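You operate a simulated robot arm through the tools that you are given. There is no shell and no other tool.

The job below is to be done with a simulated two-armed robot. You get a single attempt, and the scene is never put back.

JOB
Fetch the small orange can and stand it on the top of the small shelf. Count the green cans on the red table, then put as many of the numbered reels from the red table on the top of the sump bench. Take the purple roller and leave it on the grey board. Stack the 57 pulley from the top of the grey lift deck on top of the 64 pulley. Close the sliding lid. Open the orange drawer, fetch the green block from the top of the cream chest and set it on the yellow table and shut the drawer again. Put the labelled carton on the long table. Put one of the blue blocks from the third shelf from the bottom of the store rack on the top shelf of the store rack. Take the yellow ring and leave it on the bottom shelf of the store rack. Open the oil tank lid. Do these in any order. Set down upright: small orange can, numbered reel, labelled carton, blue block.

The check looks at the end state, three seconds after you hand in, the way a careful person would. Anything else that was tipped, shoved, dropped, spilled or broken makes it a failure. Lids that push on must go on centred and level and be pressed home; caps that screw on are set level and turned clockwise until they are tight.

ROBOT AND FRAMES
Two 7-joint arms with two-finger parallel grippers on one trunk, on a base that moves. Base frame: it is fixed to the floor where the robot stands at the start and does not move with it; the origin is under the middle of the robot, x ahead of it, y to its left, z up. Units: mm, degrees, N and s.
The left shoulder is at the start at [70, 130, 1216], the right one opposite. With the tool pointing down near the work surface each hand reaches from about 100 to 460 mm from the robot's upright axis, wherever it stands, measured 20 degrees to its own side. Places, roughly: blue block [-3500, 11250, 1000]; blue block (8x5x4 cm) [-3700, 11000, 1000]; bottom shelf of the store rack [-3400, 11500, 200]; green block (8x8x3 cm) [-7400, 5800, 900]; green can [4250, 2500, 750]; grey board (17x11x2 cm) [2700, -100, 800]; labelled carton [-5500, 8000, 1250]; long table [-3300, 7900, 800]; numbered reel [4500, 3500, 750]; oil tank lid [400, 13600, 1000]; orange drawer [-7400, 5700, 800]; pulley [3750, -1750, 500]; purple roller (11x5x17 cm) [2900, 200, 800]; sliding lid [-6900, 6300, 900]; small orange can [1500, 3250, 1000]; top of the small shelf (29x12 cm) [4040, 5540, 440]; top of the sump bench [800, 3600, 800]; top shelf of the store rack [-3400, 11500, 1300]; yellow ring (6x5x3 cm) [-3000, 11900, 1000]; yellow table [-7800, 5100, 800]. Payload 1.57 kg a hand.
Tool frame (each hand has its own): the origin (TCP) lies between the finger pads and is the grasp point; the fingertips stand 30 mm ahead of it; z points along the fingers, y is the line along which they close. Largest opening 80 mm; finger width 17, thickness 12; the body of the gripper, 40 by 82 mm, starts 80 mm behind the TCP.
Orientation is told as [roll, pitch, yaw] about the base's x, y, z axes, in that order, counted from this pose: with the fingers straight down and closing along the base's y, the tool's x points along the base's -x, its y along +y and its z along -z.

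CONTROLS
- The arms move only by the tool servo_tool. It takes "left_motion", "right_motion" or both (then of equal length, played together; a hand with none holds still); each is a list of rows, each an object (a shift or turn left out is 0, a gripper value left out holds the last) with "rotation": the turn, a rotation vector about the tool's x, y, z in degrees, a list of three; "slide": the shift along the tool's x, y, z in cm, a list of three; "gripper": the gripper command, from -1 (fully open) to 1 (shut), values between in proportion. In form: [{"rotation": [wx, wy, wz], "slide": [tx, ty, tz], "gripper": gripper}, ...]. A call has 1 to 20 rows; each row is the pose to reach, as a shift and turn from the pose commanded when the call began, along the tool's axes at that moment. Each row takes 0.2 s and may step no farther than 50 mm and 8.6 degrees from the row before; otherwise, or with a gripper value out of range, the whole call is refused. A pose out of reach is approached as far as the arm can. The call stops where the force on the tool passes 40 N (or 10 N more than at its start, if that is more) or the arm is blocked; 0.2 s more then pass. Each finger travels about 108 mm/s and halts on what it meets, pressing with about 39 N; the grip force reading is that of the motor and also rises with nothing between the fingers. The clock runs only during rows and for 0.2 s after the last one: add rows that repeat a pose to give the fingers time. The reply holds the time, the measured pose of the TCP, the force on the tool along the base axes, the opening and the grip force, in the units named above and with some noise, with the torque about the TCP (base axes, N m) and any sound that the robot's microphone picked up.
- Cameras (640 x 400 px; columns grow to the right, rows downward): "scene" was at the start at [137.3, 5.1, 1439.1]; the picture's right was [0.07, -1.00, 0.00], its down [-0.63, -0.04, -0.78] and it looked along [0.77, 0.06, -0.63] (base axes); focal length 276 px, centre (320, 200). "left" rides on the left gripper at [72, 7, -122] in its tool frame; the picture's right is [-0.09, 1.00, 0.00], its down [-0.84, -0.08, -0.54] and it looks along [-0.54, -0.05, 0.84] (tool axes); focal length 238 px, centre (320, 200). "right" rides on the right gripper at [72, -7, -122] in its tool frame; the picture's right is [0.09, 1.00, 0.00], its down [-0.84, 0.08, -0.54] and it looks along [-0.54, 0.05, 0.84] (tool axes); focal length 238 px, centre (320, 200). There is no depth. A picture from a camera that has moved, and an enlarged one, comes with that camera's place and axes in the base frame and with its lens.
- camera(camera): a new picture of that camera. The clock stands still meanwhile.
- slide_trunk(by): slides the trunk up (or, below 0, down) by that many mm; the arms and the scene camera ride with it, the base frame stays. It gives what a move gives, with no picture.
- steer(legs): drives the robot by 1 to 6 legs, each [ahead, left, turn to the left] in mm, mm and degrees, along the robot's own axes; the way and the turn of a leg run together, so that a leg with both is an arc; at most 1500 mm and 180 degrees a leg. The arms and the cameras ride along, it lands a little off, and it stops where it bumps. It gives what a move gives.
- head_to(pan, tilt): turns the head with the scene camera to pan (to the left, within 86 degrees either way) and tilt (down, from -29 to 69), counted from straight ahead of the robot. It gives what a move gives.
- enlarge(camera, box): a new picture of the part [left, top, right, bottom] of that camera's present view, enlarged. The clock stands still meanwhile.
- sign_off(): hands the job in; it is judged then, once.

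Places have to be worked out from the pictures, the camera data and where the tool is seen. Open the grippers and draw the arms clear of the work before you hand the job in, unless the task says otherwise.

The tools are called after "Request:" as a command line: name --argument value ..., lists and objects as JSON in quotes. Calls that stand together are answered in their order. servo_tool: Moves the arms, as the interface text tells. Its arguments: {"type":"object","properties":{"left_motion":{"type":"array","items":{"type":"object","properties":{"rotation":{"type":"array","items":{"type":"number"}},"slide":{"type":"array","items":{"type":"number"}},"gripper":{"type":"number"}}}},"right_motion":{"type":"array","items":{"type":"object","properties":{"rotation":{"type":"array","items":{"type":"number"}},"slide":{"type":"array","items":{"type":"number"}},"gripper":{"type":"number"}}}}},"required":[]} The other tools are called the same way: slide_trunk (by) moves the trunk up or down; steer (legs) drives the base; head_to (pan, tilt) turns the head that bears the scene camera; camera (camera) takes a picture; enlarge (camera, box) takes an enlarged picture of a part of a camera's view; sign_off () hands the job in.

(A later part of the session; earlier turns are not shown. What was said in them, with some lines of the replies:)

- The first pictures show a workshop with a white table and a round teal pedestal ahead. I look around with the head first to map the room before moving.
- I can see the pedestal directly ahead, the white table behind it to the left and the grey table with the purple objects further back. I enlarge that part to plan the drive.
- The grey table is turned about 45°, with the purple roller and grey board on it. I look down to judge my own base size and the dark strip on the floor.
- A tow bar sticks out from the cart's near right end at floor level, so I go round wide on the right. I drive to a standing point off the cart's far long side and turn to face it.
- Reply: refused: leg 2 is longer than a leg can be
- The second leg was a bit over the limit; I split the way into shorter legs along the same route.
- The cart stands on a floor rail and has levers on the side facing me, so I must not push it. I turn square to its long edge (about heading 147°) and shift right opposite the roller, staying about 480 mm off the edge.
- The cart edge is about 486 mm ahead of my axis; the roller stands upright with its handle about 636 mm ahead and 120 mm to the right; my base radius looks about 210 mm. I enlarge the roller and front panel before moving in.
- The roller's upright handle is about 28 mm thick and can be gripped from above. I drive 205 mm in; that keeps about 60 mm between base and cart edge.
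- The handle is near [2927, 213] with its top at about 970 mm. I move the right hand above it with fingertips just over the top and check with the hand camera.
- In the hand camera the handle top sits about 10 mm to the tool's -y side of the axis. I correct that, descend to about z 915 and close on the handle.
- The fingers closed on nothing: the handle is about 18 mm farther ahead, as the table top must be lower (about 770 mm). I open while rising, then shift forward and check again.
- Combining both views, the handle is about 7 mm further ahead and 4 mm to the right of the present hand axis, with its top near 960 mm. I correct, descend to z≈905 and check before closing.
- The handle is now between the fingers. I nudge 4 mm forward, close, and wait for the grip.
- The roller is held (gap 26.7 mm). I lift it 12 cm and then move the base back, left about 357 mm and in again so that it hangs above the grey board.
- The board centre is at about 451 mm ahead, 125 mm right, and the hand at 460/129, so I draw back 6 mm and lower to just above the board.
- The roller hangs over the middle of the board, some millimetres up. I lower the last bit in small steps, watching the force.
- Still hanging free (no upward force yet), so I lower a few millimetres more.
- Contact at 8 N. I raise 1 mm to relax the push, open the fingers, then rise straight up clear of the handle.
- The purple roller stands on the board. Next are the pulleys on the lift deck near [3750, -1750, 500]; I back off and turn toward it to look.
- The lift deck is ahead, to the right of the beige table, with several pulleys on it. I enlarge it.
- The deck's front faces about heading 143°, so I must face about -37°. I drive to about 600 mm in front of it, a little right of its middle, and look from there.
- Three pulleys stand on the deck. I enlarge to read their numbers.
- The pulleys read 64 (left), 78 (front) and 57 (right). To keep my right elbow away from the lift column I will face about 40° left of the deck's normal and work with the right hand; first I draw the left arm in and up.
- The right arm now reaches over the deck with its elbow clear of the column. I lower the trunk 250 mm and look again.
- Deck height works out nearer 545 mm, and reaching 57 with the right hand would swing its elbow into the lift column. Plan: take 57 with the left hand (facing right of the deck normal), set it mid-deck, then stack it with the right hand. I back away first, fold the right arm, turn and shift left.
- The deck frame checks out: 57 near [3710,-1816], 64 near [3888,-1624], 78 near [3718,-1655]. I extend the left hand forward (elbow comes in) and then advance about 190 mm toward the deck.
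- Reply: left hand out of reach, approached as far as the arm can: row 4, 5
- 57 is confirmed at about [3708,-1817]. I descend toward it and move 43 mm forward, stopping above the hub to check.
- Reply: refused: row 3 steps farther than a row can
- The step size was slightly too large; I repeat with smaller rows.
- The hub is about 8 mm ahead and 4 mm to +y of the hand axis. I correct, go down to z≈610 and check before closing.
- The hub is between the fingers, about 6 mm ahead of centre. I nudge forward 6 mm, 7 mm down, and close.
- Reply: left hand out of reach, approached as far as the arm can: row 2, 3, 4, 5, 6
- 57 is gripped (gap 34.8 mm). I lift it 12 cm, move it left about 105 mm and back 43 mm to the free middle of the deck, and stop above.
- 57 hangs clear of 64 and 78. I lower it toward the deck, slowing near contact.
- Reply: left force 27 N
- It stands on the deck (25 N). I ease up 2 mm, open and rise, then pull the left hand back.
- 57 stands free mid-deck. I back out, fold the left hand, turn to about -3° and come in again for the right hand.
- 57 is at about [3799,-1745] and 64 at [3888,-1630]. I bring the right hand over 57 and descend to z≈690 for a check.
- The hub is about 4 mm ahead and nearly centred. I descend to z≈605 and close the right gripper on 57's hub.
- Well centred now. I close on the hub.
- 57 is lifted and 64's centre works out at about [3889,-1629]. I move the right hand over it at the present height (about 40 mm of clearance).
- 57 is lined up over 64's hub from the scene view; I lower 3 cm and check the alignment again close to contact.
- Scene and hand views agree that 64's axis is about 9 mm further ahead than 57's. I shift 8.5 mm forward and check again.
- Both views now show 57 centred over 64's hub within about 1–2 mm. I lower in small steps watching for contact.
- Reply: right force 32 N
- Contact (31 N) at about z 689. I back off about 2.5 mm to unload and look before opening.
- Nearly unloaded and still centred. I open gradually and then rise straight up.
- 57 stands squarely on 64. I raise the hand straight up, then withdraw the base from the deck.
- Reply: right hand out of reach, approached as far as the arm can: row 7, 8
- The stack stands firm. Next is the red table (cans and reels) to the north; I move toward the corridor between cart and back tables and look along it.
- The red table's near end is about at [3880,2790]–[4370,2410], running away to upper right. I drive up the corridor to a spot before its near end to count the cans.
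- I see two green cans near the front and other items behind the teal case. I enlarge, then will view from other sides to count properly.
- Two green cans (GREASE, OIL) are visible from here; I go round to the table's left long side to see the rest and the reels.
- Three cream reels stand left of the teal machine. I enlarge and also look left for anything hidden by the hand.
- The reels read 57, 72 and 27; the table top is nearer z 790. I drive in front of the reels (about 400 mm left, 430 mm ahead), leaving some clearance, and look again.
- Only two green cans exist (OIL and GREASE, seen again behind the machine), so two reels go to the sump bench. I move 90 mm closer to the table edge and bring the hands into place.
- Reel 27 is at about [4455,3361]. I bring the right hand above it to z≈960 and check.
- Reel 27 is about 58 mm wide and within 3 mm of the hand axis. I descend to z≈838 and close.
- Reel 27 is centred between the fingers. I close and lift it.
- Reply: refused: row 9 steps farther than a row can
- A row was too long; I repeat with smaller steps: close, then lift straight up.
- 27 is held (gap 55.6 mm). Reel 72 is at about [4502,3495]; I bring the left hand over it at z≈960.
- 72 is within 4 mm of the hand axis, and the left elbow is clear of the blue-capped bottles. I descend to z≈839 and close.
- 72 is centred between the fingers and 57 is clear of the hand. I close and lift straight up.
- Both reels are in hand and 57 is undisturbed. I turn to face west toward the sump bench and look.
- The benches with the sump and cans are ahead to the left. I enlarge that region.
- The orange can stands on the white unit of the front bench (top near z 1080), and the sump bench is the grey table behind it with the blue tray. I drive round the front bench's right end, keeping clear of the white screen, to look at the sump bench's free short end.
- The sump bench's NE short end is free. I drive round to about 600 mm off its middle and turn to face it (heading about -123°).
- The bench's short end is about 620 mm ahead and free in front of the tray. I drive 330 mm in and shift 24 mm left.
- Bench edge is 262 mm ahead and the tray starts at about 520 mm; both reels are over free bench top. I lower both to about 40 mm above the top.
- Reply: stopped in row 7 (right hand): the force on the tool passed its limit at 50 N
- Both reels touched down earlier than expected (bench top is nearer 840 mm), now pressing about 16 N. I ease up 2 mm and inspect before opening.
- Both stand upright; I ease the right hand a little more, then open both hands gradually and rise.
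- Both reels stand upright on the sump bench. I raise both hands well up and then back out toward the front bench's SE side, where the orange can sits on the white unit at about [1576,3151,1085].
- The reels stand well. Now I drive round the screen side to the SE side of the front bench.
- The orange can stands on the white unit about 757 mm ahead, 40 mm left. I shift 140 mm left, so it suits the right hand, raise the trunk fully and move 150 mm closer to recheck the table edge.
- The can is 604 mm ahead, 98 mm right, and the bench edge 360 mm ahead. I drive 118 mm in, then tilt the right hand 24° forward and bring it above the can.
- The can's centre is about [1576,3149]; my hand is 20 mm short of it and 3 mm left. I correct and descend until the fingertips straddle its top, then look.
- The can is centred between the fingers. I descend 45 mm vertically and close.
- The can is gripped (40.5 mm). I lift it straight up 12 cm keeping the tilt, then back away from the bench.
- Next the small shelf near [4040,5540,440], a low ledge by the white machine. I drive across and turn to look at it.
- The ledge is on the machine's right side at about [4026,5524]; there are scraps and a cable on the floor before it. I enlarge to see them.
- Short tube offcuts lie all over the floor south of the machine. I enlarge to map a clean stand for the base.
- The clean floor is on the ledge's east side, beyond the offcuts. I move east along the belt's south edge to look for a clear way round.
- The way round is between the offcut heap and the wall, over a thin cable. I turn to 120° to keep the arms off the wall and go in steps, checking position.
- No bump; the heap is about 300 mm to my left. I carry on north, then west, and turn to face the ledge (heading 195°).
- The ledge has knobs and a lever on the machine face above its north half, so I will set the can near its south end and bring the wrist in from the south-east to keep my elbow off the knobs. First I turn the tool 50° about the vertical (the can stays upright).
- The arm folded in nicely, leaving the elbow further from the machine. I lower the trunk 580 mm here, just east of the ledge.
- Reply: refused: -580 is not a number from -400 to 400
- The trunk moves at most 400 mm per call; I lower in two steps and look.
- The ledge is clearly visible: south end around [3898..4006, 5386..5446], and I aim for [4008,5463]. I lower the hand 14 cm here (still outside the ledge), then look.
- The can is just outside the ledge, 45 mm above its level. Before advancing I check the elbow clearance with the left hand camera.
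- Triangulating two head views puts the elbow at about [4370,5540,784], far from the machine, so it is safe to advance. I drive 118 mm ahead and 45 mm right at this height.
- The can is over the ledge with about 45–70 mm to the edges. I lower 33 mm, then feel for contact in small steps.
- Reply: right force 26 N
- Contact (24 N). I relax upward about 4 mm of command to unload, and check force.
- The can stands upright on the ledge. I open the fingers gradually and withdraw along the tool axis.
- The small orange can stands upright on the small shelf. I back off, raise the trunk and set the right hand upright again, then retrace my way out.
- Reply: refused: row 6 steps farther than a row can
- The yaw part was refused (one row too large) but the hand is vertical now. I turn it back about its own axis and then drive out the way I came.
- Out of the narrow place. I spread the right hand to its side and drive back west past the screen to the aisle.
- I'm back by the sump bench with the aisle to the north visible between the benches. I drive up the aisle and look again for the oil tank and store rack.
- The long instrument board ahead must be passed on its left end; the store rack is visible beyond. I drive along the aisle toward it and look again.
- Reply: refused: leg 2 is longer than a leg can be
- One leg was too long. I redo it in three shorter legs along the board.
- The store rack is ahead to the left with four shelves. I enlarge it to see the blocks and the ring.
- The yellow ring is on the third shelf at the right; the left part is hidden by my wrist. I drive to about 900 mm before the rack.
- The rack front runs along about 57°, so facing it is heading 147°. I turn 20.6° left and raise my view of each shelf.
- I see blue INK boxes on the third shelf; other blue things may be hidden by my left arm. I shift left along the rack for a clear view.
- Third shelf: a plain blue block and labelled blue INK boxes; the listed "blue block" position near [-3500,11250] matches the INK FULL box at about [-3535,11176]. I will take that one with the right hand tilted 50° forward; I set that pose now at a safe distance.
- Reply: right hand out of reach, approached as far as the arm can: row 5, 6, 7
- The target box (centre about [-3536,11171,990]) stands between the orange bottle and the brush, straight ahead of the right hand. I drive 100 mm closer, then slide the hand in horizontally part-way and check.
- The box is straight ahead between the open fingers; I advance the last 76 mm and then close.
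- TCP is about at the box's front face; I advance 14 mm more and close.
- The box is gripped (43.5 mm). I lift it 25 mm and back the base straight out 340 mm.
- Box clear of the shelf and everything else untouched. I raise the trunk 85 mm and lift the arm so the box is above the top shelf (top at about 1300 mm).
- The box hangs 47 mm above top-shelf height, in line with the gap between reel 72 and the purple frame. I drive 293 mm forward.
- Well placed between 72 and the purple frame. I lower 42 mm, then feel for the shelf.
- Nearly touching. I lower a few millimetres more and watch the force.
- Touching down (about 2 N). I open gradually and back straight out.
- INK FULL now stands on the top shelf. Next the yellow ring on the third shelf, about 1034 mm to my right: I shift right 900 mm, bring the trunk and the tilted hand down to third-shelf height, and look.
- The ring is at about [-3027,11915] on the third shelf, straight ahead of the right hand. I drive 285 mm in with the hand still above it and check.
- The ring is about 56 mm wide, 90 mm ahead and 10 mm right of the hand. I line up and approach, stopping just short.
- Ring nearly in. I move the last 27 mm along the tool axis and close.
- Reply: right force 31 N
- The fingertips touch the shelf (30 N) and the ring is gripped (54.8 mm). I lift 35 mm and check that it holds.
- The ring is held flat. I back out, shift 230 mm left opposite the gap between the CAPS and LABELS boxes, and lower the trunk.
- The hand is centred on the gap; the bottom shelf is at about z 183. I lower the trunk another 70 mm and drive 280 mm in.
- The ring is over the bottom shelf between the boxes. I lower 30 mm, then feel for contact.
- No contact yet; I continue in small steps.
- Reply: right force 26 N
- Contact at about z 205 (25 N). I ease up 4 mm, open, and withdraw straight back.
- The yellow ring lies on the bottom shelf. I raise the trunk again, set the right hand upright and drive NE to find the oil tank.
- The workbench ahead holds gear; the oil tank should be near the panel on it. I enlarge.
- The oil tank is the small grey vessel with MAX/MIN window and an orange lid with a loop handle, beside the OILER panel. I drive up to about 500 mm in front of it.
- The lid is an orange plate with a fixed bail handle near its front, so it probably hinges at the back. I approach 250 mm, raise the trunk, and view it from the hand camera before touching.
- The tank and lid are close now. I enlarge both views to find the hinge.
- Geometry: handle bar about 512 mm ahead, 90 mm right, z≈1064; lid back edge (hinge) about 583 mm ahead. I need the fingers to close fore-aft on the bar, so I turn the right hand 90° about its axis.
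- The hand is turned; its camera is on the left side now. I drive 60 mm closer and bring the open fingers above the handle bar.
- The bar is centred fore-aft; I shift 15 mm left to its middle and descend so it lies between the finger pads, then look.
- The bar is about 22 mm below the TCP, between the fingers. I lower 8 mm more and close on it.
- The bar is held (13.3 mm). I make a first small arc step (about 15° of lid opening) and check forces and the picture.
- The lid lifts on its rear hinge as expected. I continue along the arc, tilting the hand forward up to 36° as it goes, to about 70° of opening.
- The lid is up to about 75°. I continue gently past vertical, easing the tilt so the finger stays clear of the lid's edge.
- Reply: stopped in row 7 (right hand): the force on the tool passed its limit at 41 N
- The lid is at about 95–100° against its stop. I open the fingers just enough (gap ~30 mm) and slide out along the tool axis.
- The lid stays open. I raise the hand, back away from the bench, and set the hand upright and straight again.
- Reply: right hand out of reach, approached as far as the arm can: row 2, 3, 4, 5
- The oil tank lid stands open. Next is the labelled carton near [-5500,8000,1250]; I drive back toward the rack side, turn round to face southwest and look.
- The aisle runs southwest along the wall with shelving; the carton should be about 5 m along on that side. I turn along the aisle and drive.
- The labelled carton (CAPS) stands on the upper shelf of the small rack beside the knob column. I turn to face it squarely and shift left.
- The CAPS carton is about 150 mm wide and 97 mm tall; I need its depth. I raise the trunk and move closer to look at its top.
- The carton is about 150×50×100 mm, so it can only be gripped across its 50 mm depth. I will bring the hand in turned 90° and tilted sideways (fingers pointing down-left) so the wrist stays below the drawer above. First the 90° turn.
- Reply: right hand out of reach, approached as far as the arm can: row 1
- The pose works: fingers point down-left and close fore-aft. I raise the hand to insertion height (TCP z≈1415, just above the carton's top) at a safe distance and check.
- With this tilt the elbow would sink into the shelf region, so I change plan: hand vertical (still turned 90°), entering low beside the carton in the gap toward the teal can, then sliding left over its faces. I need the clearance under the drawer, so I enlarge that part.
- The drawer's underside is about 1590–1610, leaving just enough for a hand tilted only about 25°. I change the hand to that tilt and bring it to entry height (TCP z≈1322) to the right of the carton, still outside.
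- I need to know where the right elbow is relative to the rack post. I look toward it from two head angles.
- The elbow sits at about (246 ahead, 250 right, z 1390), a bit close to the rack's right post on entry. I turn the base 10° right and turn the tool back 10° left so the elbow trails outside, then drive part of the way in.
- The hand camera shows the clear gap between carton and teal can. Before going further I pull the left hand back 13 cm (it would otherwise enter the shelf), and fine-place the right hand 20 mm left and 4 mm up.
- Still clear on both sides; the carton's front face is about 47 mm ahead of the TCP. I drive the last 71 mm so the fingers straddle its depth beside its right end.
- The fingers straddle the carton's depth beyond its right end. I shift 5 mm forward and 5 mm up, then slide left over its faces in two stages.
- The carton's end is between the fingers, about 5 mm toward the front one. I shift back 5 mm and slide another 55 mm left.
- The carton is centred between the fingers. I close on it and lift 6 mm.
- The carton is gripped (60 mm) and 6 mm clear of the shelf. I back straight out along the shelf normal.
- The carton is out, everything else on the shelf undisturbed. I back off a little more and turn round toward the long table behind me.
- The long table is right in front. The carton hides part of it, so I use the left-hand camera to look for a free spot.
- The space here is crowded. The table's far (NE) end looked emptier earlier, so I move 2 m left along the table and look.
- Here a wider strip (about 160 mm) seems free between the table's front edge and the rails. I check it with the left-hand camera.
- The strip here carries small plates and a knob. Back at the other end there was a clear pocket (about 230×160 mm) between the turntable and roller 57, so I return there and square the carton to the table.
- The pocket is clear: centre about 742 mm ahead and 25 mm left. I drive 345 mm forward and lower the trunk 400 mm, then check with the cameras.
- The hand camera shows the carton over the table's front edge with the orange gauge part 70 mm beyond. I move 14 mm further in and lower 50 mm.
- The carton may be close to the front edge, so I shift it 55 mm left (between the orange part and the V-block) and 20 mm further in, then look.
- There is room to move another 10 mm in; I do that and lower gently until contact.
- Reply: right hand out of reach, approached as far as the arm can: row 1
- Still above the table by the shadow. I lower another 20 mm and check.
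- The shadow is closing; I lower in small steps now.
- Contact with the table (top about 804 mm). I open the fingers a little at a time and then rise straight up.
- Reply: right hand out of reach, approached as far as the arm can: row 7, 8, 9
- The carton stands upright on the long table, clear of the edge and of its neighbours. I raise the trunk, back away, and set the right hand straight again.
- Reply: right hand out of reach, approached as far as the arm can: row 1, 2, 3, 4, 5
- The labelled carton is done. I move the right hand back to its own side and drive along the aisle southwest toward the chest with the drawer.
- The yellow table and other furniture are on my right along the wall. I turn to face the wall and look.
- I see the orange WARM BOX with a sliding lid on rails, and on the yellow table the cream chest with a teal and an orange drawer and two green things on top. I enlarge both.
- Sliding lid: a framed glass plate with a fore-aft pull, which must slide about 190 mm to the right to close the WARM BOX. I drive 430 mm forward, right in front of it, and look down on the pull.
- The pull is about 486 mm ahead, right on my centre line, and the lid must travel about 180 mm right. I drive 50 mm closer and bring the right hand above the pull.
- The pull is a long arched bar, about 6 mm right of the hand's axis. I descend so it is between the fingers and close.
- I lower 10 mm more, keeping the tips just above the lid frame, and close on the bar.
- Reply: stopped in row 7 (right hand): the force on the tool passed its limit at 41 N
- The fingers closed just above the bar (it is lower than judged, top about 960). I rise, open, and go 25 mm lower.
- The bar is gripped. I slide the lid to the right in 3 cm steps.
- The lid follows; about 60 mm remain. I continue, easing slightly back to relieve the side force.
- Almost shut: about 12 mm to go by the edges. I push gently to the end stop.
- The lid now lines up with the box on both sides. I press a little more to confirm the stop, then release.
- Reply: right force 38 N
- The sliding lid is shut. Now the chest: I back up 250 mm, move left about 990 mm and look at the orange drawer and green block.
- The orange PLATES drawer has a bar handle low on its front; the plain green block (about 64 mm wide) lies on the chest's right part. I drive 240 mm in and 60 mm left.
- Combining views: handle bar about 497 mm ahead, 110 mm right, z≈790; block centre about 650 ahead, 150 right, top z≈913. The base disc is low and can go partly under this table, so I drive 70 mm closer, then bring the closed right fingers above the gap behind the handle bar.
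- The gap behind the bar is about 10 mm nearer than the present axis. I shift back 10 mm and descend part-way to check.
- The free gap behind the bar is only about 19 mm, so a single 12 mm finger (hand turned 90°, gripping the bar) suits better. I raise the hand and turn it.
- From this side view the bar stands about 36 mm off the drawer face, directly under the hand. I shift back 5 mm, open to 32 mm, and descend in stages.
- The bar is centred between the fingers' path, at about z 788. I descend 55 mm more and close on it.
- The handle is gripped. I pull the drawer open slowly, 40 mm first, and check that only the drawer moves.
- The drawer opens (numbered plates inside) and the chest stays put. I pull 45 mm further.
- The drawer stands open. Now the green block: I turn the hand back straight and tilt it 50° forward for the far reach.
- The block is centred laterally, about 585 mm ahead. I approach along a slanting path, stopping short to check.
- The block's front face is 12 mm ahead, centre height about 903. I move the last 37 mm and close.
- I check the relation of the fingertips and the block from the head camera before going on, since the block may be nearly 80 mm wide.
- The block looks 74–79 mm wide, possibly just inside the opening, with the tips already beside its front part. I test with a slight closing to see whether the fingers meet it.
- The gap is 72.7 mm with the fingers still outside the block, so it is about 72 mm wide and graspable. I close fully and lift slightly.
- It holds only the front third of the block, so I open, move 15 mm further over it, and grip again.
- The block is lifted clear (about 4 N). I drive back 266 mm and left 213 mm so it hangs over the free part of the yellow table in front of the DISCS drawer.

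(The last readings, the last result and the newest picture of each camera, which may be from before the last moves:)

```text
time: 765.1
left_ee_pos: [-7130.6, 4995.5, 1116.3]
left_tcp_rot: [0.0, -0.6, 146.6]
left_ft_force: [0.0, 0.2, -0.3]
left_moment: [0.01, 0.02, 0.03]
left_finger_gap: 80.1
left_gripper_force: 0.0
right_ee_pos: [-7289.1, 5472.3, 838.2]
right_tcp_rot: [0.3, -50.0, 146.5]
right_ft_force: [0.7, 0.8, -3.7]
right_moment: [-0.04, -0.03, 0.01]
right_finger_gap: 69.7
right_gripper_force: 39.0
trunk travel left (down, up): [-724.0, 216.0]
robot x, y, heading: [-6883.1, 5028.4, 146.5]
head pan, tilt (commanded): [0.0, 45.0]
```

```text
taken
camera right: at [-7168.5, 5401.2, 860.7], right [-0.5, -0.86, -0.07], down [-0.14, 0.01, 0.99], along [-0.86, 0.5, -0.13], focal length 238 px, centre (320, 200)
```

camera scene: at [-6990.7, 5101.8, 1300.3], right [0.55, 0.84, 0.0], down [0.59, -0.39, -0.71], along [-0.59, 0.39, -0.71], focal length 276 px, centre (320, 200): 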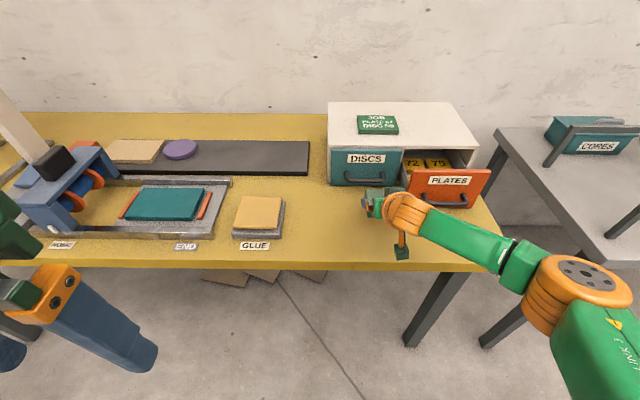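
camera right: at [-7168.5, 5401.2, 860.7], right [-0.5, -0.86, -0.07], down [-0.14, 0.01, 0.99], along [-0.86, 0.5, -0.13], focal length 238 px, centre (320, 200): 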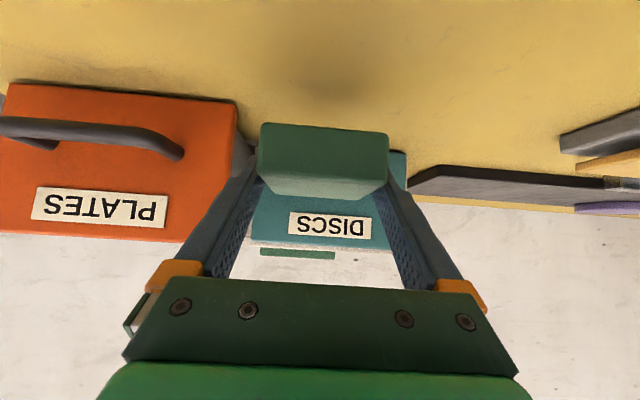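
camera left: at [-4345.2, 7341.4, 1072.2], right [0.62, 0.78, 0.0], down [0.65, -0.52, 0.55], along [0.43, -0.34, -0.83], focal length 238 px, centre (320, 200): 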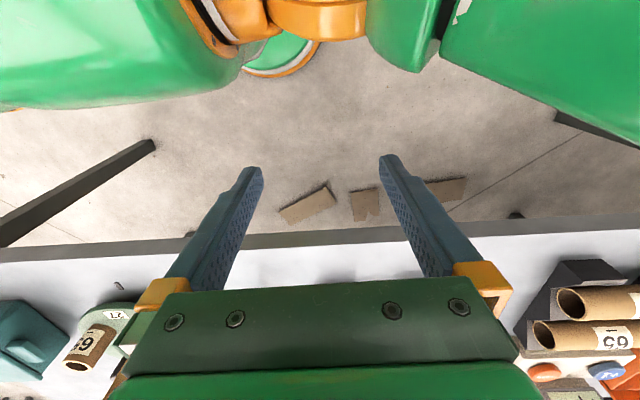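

The block hangs over free table, 50 mm left of the open drawer and well in front of the DISCS handle. I lower it 40 mm and then feel for the table.

Request:
servo_tool --right_motion '[{"slide": [1.0, 0, 0.85]}, {"slide": [2.0, 0, 1.7]}, {"slide": [3.06, 0, 2.57]}, {"slide": [3.06, 0, 2.57]}]'

Request:
camera --camera "right"

```text
time: 766.1
left_ee_pos: [-7130.2, 4995.8, 1117.0]
left_tcp_rot: [0.0, -0.8, 146.7]
left_ft_force: [-0.7, 0.0, -0.7]
left_moment: [0.02, -0.01, 0.05]
left_finger_gap: 80.2
left_gripper_force: 0.0
right_ee_pos: [-7289.4, 5471.8, 797.2]
right_tcp_rot: [0.4, -50.1, 146.3]
right_ft_force: [-0.1, 0.8, -4.7]
right_moment: [-0.06, 0.0, 0.02]
right_finger_gap: 69.6
right_gripper_force: 39.1
trunk travel left (down, up): [-724.0, 216.0]
robot x, y, heading: [-6883.9, 5030.0, 146.8]
head pan, tilt (commanded): [0.0, 45.0]
```

```text
taken
camera right: at [-7168.4, 5401.2, 820.2], right [-0.5, -0.86, -0.07], down [-0.14, 0.01, 0.99], along [-0.86, 0.5, -0.13], focal length 238 px, centre (320, 200)
```

right: 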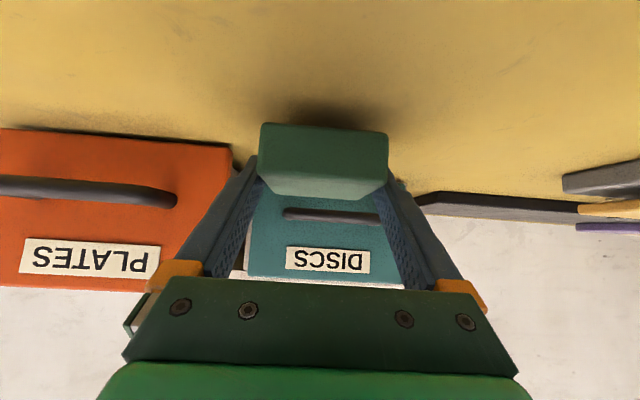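

Request:
servo_tool --right_motion '[{"slide": [0.23, 0, 0.19]}, {"slide": [0.46, 0, 0.39]}, {"slide": [0.46, 0, 0.39]}]'

Request:
servo_tool --right_motion '[{"slide": [0.19, 0, 0.16]}, {"slide": [0.38, 0, 0.32]}, {"slide": [0.38, 0, 0.32]}]'

```text
time: 766.9
left_ee_pos: [-7129.6, 4995.1, 1117.3]
left_tcp_rot: [0.0, -0.7, 146.6]
left_ft_force: [0.6, -0.7, 0.6]
left_moment: [-0.01, 0.01, -0.02]
left_finger_gap: 79.9
left_gripper_force: 0.0
right_ee_pos: [-7289.6, 5472.6, 791.7]
right_tcp_rot: [0.3, -50.1, 146.4]
right_ft_force: [0.3, 0.5, -4.7]
right_moment: [-0.01, -0.08, 0.02]
right_finger_gap: 69.7
right_gripper_force: 38.9
trunk travel left (down, up): [-724.0, 216.0]
robot x, y, heading: [-6879.2, 5027.1, 146.8]
head pan, tilt (commanded): [0.0, 45.0]
```

```text
time: 767.7
left_ee_pos: [-7131.3, 4996.6, 1116.2]
left_tcp_rot: [0.1, -0.8, 146.7]
left_ft_force: [0.2, -0.4, -0.1]
left_moment: [0.0, 0.02, -0.01]
left_finger_gap: 79.9
left_gripper_force: 0.1
right_ee_pos: [-7288.0, 5472.5, 787.1]
right_tcp_rot: [0.2, -50.0, 146.5]
right_ft_force: [-1.0, 0.0, -4.4]
right_moment: [-0.03, -0.1, -0.01]
right_finger_gap: 69.6
right_gripper_force: 38.7
trunk travel left (down, up): [-724.0, 216.0]
robot x, y, heading: [-6879.2, 5031.1, 146.9]
head pan, tilt (commanded): [0.0, 45.0]
```

Request:
servo_tool --right_motion '[{"slide": [0.19, 0, 0.16]}, {"slide": [0.38, 0, 0.32]}, {"slide": [0.38, 0, 0.32]}]'

Request:
camera --camera "right"

```text
time: 768.5
left_ee_pos: [-7129.1, 4995.2, 1116.8]
left_tcp_rot: [0.0, -0.8, 146.6]
left_ft_force: [0.0, 0.2, -0.7]
left_moment: [0.01, 0.04, -0.03]
left_finger_gap: 80.0
left_gripper_force: 0.1
right_ee_pos: [-7289.0, 5473.2, 783.3]
right_tcp_rot: [0.2, -49.9, 146.3]
right_ft_force: [0.2, -0.2, -2.7]
right_moment: [0.04, -0.03, 0.01]
right_finger_gap: 69.4
right_gripper_force: 39.1
trunk travel left (down, up): [-724.0, 216.0]
robot x, y, heading: [-6887.0, 5026.8, 146.8]
head pan, tilt (commanded): [0.0, 45.0]
```

```text
taken
camera right: at [-7168.7, 5401.1, 804.7], right [-0.5, -0.86, -0.07], down [-0.14, 0.01, 0.99], along [-0.85, 0.5, -0.13], focal length 238 px, centre (320, 200)
```

right: 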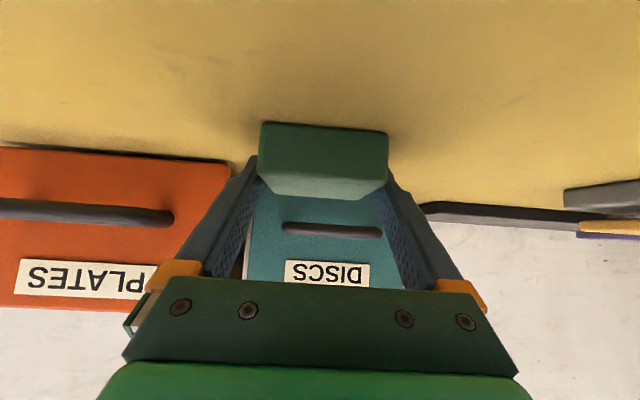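

Just touching. I lower 2 mm more, then open and back straight out.

Request:
servo_tool --right_motion '[{"slide": [0.1, 0, 0.08]}, {"slide": [0.15, 0, 0.13]}, {"slide": [0.15, 0, 0.13]}]'

Request:
servo_tool --right_motion '[{"slide": [0, 0, 0], "gripper": -0.8}, {"slide": [0, 0, 0], "gripper": -0.9}, {"slide": [0, 0, 0], "gripper": -1}, {"slide": [0, 0, 0], "gripper": -1}, {"slide": [-0.3, 0, -0.3], "gripper": -1}, {"slide": [0.8, 0, -2.5], "gripper": -1}, {"slide": [2, 0, -5.5], "gripper": -1}, {"slide": [2, 0, -9], "gripper": -1}, {"slide": [2, 0, -13], "gripper": -1}]'

Request:
camera --camera "right"

Request:
camera --camera "scene"

```text
time: 769.3
left_ee_pos: [-7128.4, 4994.9, 1115.9]
left_tcp_rot: [0.0, -0.9, 146.6]
left_ft_force: [-0.7, 0.6, 0.6]
left_moment: [0.0, -0.01, 0.04]
left_finger_gap: 80.0
left_gripper_force: 0.1
right_ee_pos: [-7289.8, 5472.5, 783.0]
right_tcp_rot: [0.2, -50.2, 146.5]
right_ft_force: [-2.7, 4.0, 8.8]
right_moment: [0.35, -0.41, 0.24]
right_finger_gap: 69.3
right_gripper_force: 39.3
trunk travel left (down, up): [-724.0, 216.0]
robot x, y, heading: [-6880.8, 5029.7, 146.6]
head pan, tilt (commanded): [0.0, 45.0]
```

```text
time: 771.3
left_ee_pos: [-7128.4, 4995.5, 1116.7]
left_tcp_rot: [0.0, -0.9, 146.6]
left_ft_force: [0.0, -0.3, 0.8]
left_moment: [-0.01, -0.02, 0.0]
left_finger_gap: 80.1
left_gripper_force: 0.0
right_ee_pos: [-7194.2, 5410.6, 850.5]
right_tcp_rot: [0.3, -50.1, 146.4]
right_ft_force: [0.7, 0.2, -0.5]
right_moment: [0.01, -0.01, 0.03]
right_finger_gap: 80.1
right_gripper_force: 0.1
trunk travel left (down, up): [-724.0, 216.0]
robot x, y, heading: [-6882.0, 5029.0, 146.5]
head pan, tilt (commanded): [0.0, 45.0]
```

```text
taken
camera right: at [-7074.4, 5338.9, 872.8], right [-0.5, -0.86, -0.07], down [-0.14, 0.0, 0.99], along [-0.85, 0.5, -0.12], focal length 238 px, centre (320, 200)
```

right: 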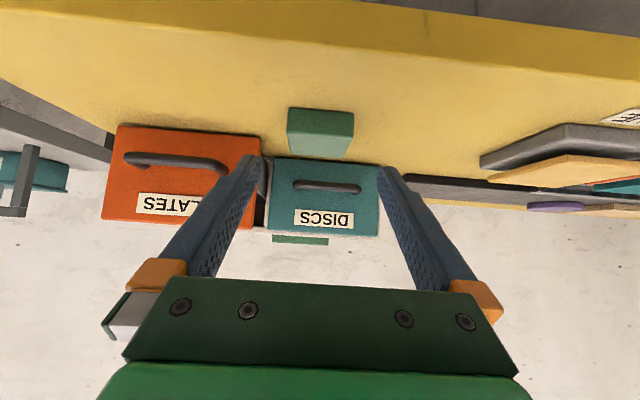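

```text
taken
camera scene: at [-6988.6, 5100.2, 1300.6], right [0.55, 0.84, 0.0], down [0.59, -0.39, -0.71], along [-0.59, 0.39, -0.71], focal length 276 px, centre (320, 200)
```

scene: 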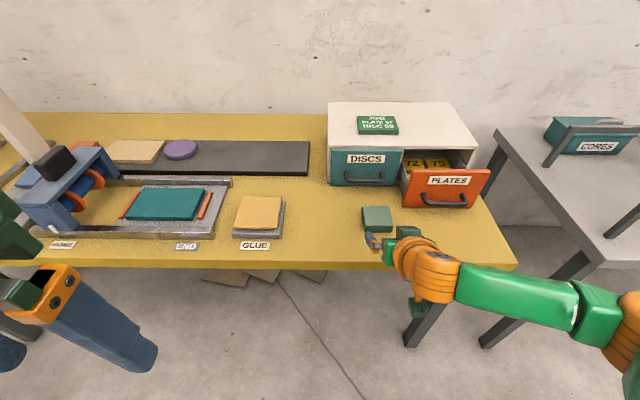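

The green block lies on the yellow table. To shut the drawer I close the right fingers, shift the base 190 mm right so the hand faces the drawer front above its handle, and look.

Request:
servo_tool --right_motion '[{"slide": [-0.6, 0, -0.5], "gripper": 1}, {"slide": [-1.2, 0, -1.0], "gripper": 1}, {"slide": [-1.2, 0, -1.0], "gripper": 1}, {"slide": [-1.2, 0, -1.0], "gripper": 1}]'

Request:
steer --legs '[[0, -185, 0]]'

Request:
camera --camera "right"

Request:
camera --camera "scene"

```text
time: 772.3
left_ee_pos: [-7129.0, 4994.7, 1116.8]
left_tcp_rot: [-0.1, -0.8, 146.6]
left_ft_force: [0.2, -0.1, -0.6]
left_moment: [0.01, -0.01, 0.0]
left_finger_gap: 79.9
left_gripper_force: 0.0
right_ee_pos: [-7196.0, 5411.6, 865.7]
right_tcp_rot: [0.3, -50.1, 146.4]
right_ft_force: [-0.1, -0.2, 0.1]
right_moment: [0.03, 0.04, 0.0]
right_finger_gap: 0.0
right_gripper_force: 21.7
trunk travel left (down, up): [-724.0, 216.0]
robot x, y, heading: [-6882.6, 5033.8, 146.6]
head pan, tilt (commanded): [0.0, 45.0]
```

```text
time: 773.8
left_ee_pos: [-7028.4, 5147.6, 1115.4]
left_tcp_rot: [-0.1, -0.8, 146.5]
left_ft_force: [-0.7, -1.2, 0.6]
left_moment: [-0.02, 0.03, 0.01]
left_finger_gap: 80.0
left_gripper_force: 0.0
right_ee_pos: [-7094.0, 5563.8, 865.4]
right_tcp_rot: [0.2, -50.1, 146.5]
right_ft_force: [-0.2, 0.6, -0.3]
right_moment: [0.01, 0.0, 0.0]
right_finger_gap: 0.0
right_gripper_force: 21.5
trunk travel left (down, up): [-724.0, 216.0]
robot x, y, heading: [-6781.0, 5184.4, 146.6]
head pan, tilt (commanded): [0.0, 45.0]
```

```text
taken
camera right: at [-6973.4, 5492.8, 887.9], right [-0.5, -0.86, -0.07], down [-0.14, 0.0, 0.99], along [-0.85, 0.5, -0.13], focal length 238 px, centre (320, 200)
```

right: 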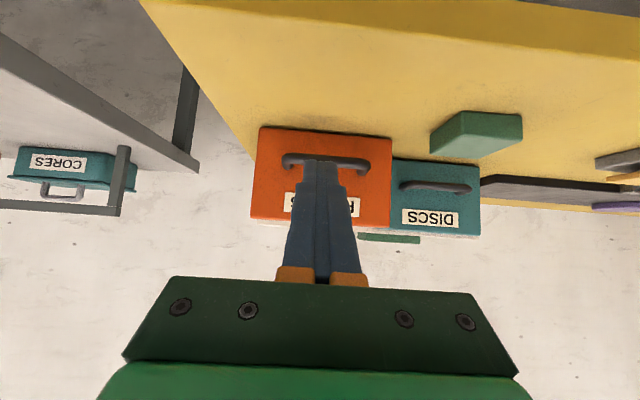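

```text
taken
camera scene: at [-6889.0, 5253.8, 1300.4], right [0.55, 0.84, 0.0], down [0.59, -0.39, -0.71], along [-0.59, 0.39, -0.71], focal length 276 px, centre (320, 200)
```

scene: 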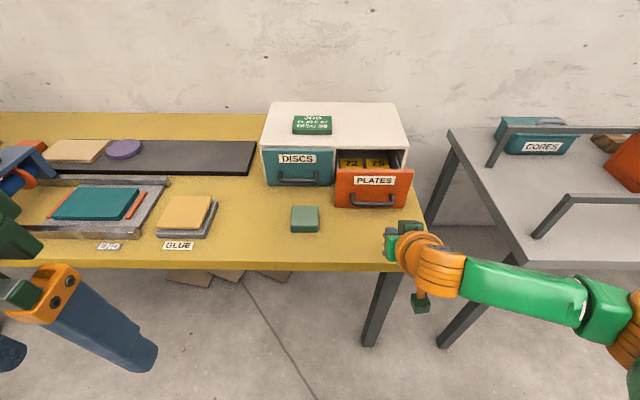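

The hand is aligned with the drawer front above its handle. I drive forward 140 mm, then continue in small steps watching the force.

Request:
steer --legs '[[140, 0, 0]]'

Request:
camera --camera "right"

Request:
enlarge --camera "scene" --box '[260, 120, 480, 300]'

```text
time: 775.2
left_ee_pos: [-7141.9, 5225.9, 1117.3]
left_tcp_rot: [0.0, -0.9, 146.7]
left_ft_force: [-0.5, 0.8, 0.0]
left_moment: [0.01, 0.02, 0.01]
left_finger_gap: 80.1
left_gripper_force: 0.0
right_ee_pos: [-7210.4, 5641.6, 865.6]
right_tcp_rot: [0.2, -50.3, 146.5]
right_ft_force: [1.5, -0.4, -0.7]
right_moment: [-0.03, -0.01, 0.01]
right_finger_gap: 0.1
right_gripper_force: 21.4
trunk travel left (down, up): [-724.0, 216.0]
robot x, y, heading: [-6895.9, 5261.9, 146.7]
head pan, tilt (commanded): [0.0, 45.0]
```

```text
taken
camera right: at [-7089.7, 5570.2, 888.2], right [-0.5, -0.86, -0.07], down [-0.14, 0.0, 0.99], along [-0.86, 0.5, -0.12], focal length 238 px, centre (320, 200)
```

right: 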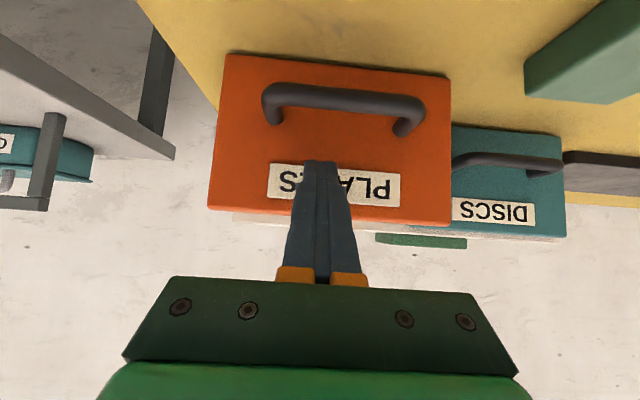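

```text
2.22 times, centred on (370, 210) of scene
camera zoom: at [-7003.9, 5331.6, 1300.7], right [0.55, 0.84, 0.0], down [0.59, -0.39, -0.71], along [-0.59, 0.39, -0.71], focal length 614 px, centre (209, 178)
```

zoom: 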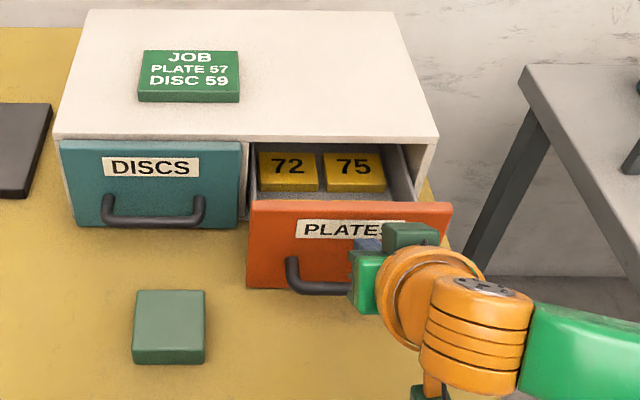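

I now push with the arm, which stops by itself at 40 N.

Request:
servo_tool --right_motion '[{"slide": [-1.28, 0, 1.53]}, {"slide": [-2.56, 0, 3.07]}, {"slide": [-3.85, 0, 4.6]}, {"slide": [-5.13, 0, 6.14]}, {"slide": [-5.77, 0, 6.9]}, {"slide": [-6.41, 0, 7.67]}, {"slide": [-6.41, 0, 7.67]}]'

Request:
camera --camera "right"

Request:
enlarge --camera "scene" --box '[260, 120, 480, 300]'

```text
time: 776.8
left_ee_pos: [-7137.6, 5221.5, 1117.8]
left_tcp_rot: [0.0, -1.2, 146.6]
left_ft_force: [-0.1, -0.8, 0.7]
left_moment: [0.0, -0.01, 0.01]
left_finger_gap: 80.0
left_gripper_force: 0.1
right_ee_pos: [-7287.0, 5691.7, 866.0]
right_tcp_rot: [0.3, -49.9, 146.4]
right_ft_force: [15.8, -9.5, 5.2]
right_moment: [-0.08, -0.02, -0.07]
right_finger_gap: 0.2
right_gripper_force: 21.5
trunk travel left (down, up): [-724.0, 216.0]
robot x, y, heading: [-6897.9, 5260.2, 146.6]
head pan, tilt (commanded): [0.0, 45.0]
stopped in row 7 (right hand): the force on the tool passed its limit at 43 N (the readings are from after the stop); the commanded pose is now the measured one
```

```text
taken
camera right: at [-7166.4, 5620.6, 889.6], right [-0.5, -0.86, -0.07], down [-0.15, 0.01, 0.99], along [-0.86, 0.5, -0.13], focal length 238 px, centre (320, 200)
```

right: 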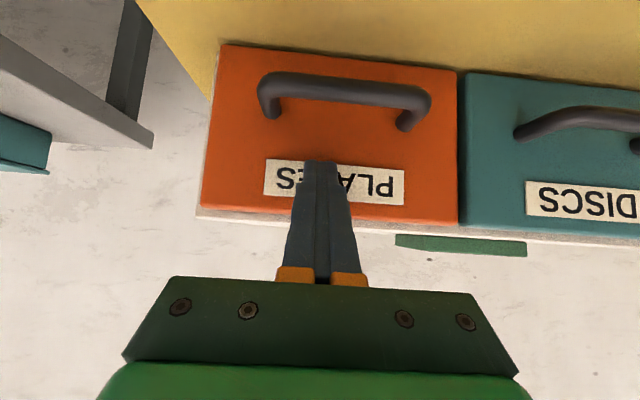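

```text
2.22 times, centred on (370, 210) of scene
camera zoom: at [-6997.1, 5326.8, 1301.8], right [0.55, 0.84, 0.0], down [0.59, -0.39, -0.71], along [-0.6, 0.39, -0.7], focal length 614 px, centre (209, 178)
```

zoom: 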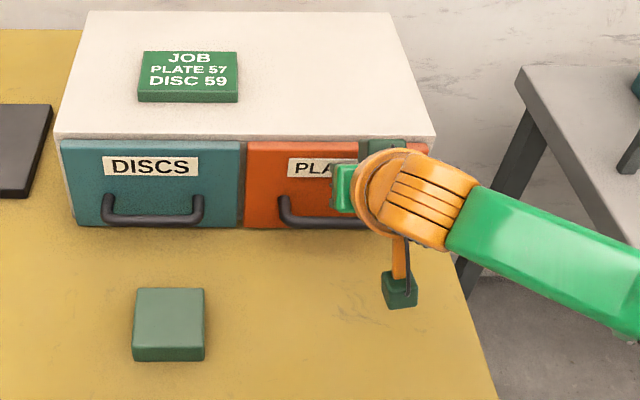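

The drawer is shut flush, and the chest has not moved. I withdraw the hand, back off, raise the trunk and set the hand upright.

Request:
servo_tool --right_motion '[{"slide": [1.28, 0, -1.53]}, {"slide": [3.2, 0, -3.8]}, {"slide": [5.1, 0, -6.1]}, {"slide": [6.4, 0, -7.7]}, {"slide": [4.5, 0, -10.5]}, {"slide": [2.5, 0, -13.5]}]'

Request:
steer --legs '[[-450, 0, 0]]'

Request:
slide_trunk --by 130

Request:
servo_tool --right_motion '[{"rotation": [0, 8.3, 0], "slide": [0, 0, -2], "gripper": -1}, {"rotation": [0, 16.6, 0], "slide": [0, 0, -5], "gripper": -1}, {"rotation": [0, 24.9, 0], "slide": [-1, 0, -9], "gripper": -1}, {"rotation": [0, 33.2, 0], "slide": [-3, 0, -13], "gripper": -1}, {"rotation": [0, 41.5, 0], "slide": [-6, 0, -16], "gripper": -1}, {"rotation": [0, 50, 0], "slide": [-9, 0, -18], "gripper": -1}, {"rotation": [0, 50, 0], "slide": [-9, 0, -18], "gripper": -1}]'

Request:
head_to --pan 0 --tilt 30

Request:
camera --camera "scene"

```text
time: 778.1
left_ee_pos: [-7143.8, 5225.4, 1116.6]
left_tcp_rot: [0.0, -0.8, 146.5]
left_ft_force: [0.0, 0.2, 0.5]
left_moment: [-0.02, -0.02, -0.04]
left_finger_gap: 80.2
left_gripper_force: 0.0
right_ee_pos: [-7193.6, 5630.7, 931.6]
right_tcp_rot: [0.3, -49.4, 146.5]
right_ft_force: [-0.4, -0.5, 1.1]
right_moment: [0.03, -0.02, 0.01]
right_finger_gap: 0.1
right_gripper_force: 21.3
trunk travel left (down, up): [-724.0, 216.0]
robot x, y, heading: [-6898.2, 5259.5, 146.5]
head pan, tilt (commanded): [0.0, 45.0]
```

```text
time: 780.9
left_ee_pos: [-6771.3, 4980.9, 1116.0]
left_tcp_rot: [-0.1, -0.9, 146.6]
left_ft_force: [0.1, -0.5, -0.5]
left_moment: [0.01, 0.01, 0.01]
left_finger_gap: 79.9
left_gripper_force: 0.1
right_ee_pos: [-6819.1, 5386.1, 930.7]
right_tcp_rot: [0.3, -49.4, 146.5]
right_ft_force: [-0.2, 0.3, -0.2]
right_moment: [0.01, -0.02, -0.01]
right_finger_gap: 0.0
right_gripper_force: 21.4
trunk travel left (down, up): [-724.0, 216.0]
robot x, y, heading: [-6524.1, 5016.2, 147.1]
head pan, tilt (commanded): [0.0, 45.0]
```

```text
time: 782.4
left_ee_pos: [-6771.0, 4981.0, 1245.5]
left_tcp_rot: [0.0, -0.8, 146.5]
left_ft_force: [-1.5, 0.3, -0.7]
left_moment: [0.0, 0.04, 0.0]
left_finger_gap: 79.9
left_gripper_force: 0.0
right_ee_pos: [-6818.7, 5385.6, 1061.2]
right_tcp_rot: [0.3, -49.4, 146.5]
right_ft_force: [0.9, -0.4, 0.3]
right_moment: [0.0, -0.02, -0.02]
right_finger_gap: 0.0
right_gripper_force: 21.3
trunk travel left (down, up): [-854.0, 86.0]
robot x, y, heading: [-6523.5, 5015.4, 146.6]
head pan, tilt (commanded): [0.0, 45.0]
```

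```text
time: 784.0
left_ee_pos: [-6768.8, 4979.9, 1244.9]
left_tcp_rot: [0.0, -0.8, 146.6]
left_ft_force: [1.1, -0.5, 0.2]
left_moment: [0.03, -0.03, -0.02]
left_finger_gap: 79.8
left_gripper_force: 0.0
right_ee_pos: [-6753.1, 5341.5, 1245.5]
right_tcp_rot: [0.3, 0.5, 146.8]
right_ft_force: [-0.6, -0.9, -0.7]
right_moment: [0.0, 0.0, 0.01]
right_finger_gap: 80.1
right_gripper_force: 0.1
trunk travel left (down, up): [-854.0, 86.0]
robot x, y, heading: [-6521.2, 5016.8, 146.8]
head pan, tilt (commanded): [0.0, 45.0]
```

```text
time: 784.8
left_ee_pos: [-6769.6, 4980.6, 1246.6]
left_tcp_rot: [0.0, -0.8, 146.6]
left_ft_force: [0.4, 0.0, -0.4]
left_moment: [0.02, -0.02, 0.03]
left_finger_gap: 80.4
left_gripper_force: 0.0
right_ee_pos: [-6752.3, 5343.5, 1246.1]
right_tcp_rot: [0.2, 0.5, 146.8]
right_ft_force: [0.0, 0.3, 0.1]
right_moment: [0.0, -0.02, 0.02]
right_finger_gap: 79.8
right_gripper_force: 0.1
trunk travel left (down, up): [-854.0, 86.0]
robot x, y, heading: [-6523.9, 5015.8, 146.7]
head pan, tilt (commanded): [0.0, 30.0]
```

```text
taken
camera scene: at [-6638.2, 5091.9, 1453.0], right [0.55, 0.84, 0.0], down [0.42, -0.27, -0.87], along [-0.72, 0.47, -0.5], focal length 276 px, centre (320, 200)
```

scene: 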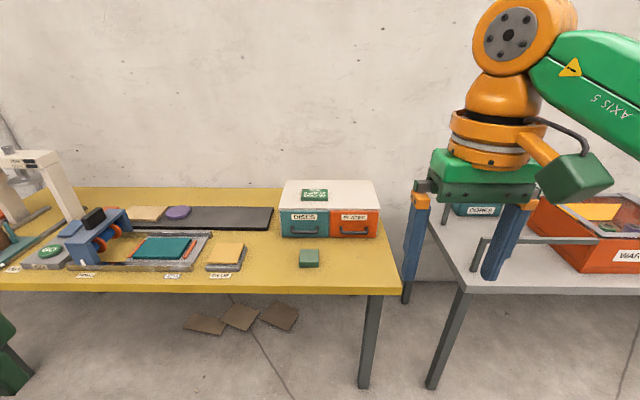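

Everything on the list is done: drawer shut, block on the yellow table, warm-box lid closed, and the earlier placements were each confirmed by picture. Both grippers are open and the arms are clear, so I hand in.

Request:
sign_off

```text
The job is handed in.
```

I did every part of the job and handed it in. Each placement looked right in the camera right after I made it; I did not go back round to recheck the earlier ones before handing in.

| Part | Result |
|---|---|
| Small orange can | Upright on the top of the small shelf |
| Green cans and reels | I counted two green cans (GREASE and OIL). Reels 27 and 72 stand upright on the sump bench |
| Purple roller | Standing on the grey board |
| Pulleys | 57 stacked on 64 |
| Sliding lid | Pushed to its end stop, closed |
| Orange drawer and green block | Drawer opened, block moved from the chest top to the yellow table, drawer shut again |
| Labelled carton | CAPS carton upright on the long table, about 15 mm from the front edge |
| Blue block | Upright on the top shelf of the store rack |
| Yellow ring | On the bottom shelf of the store rack |
| Oil tank lid | Open just past vertical, against its stop |

- **Blue block:** The third shelf held two kinds of blue block, a plain one and two labelled INK FULL. I moved an INK FULL one because its position matched the first "blue block" entry in your list; the plain block is untouched.
- **Green cans:** The count of two comes from several viewpoints around the red table, but I could not see every spot behind the machine on it.
- **Floor cable:** To reach the small shelf I drove over a thin cable on the floor. The base did not bump on it, but I could not tell whether the cable shifted.
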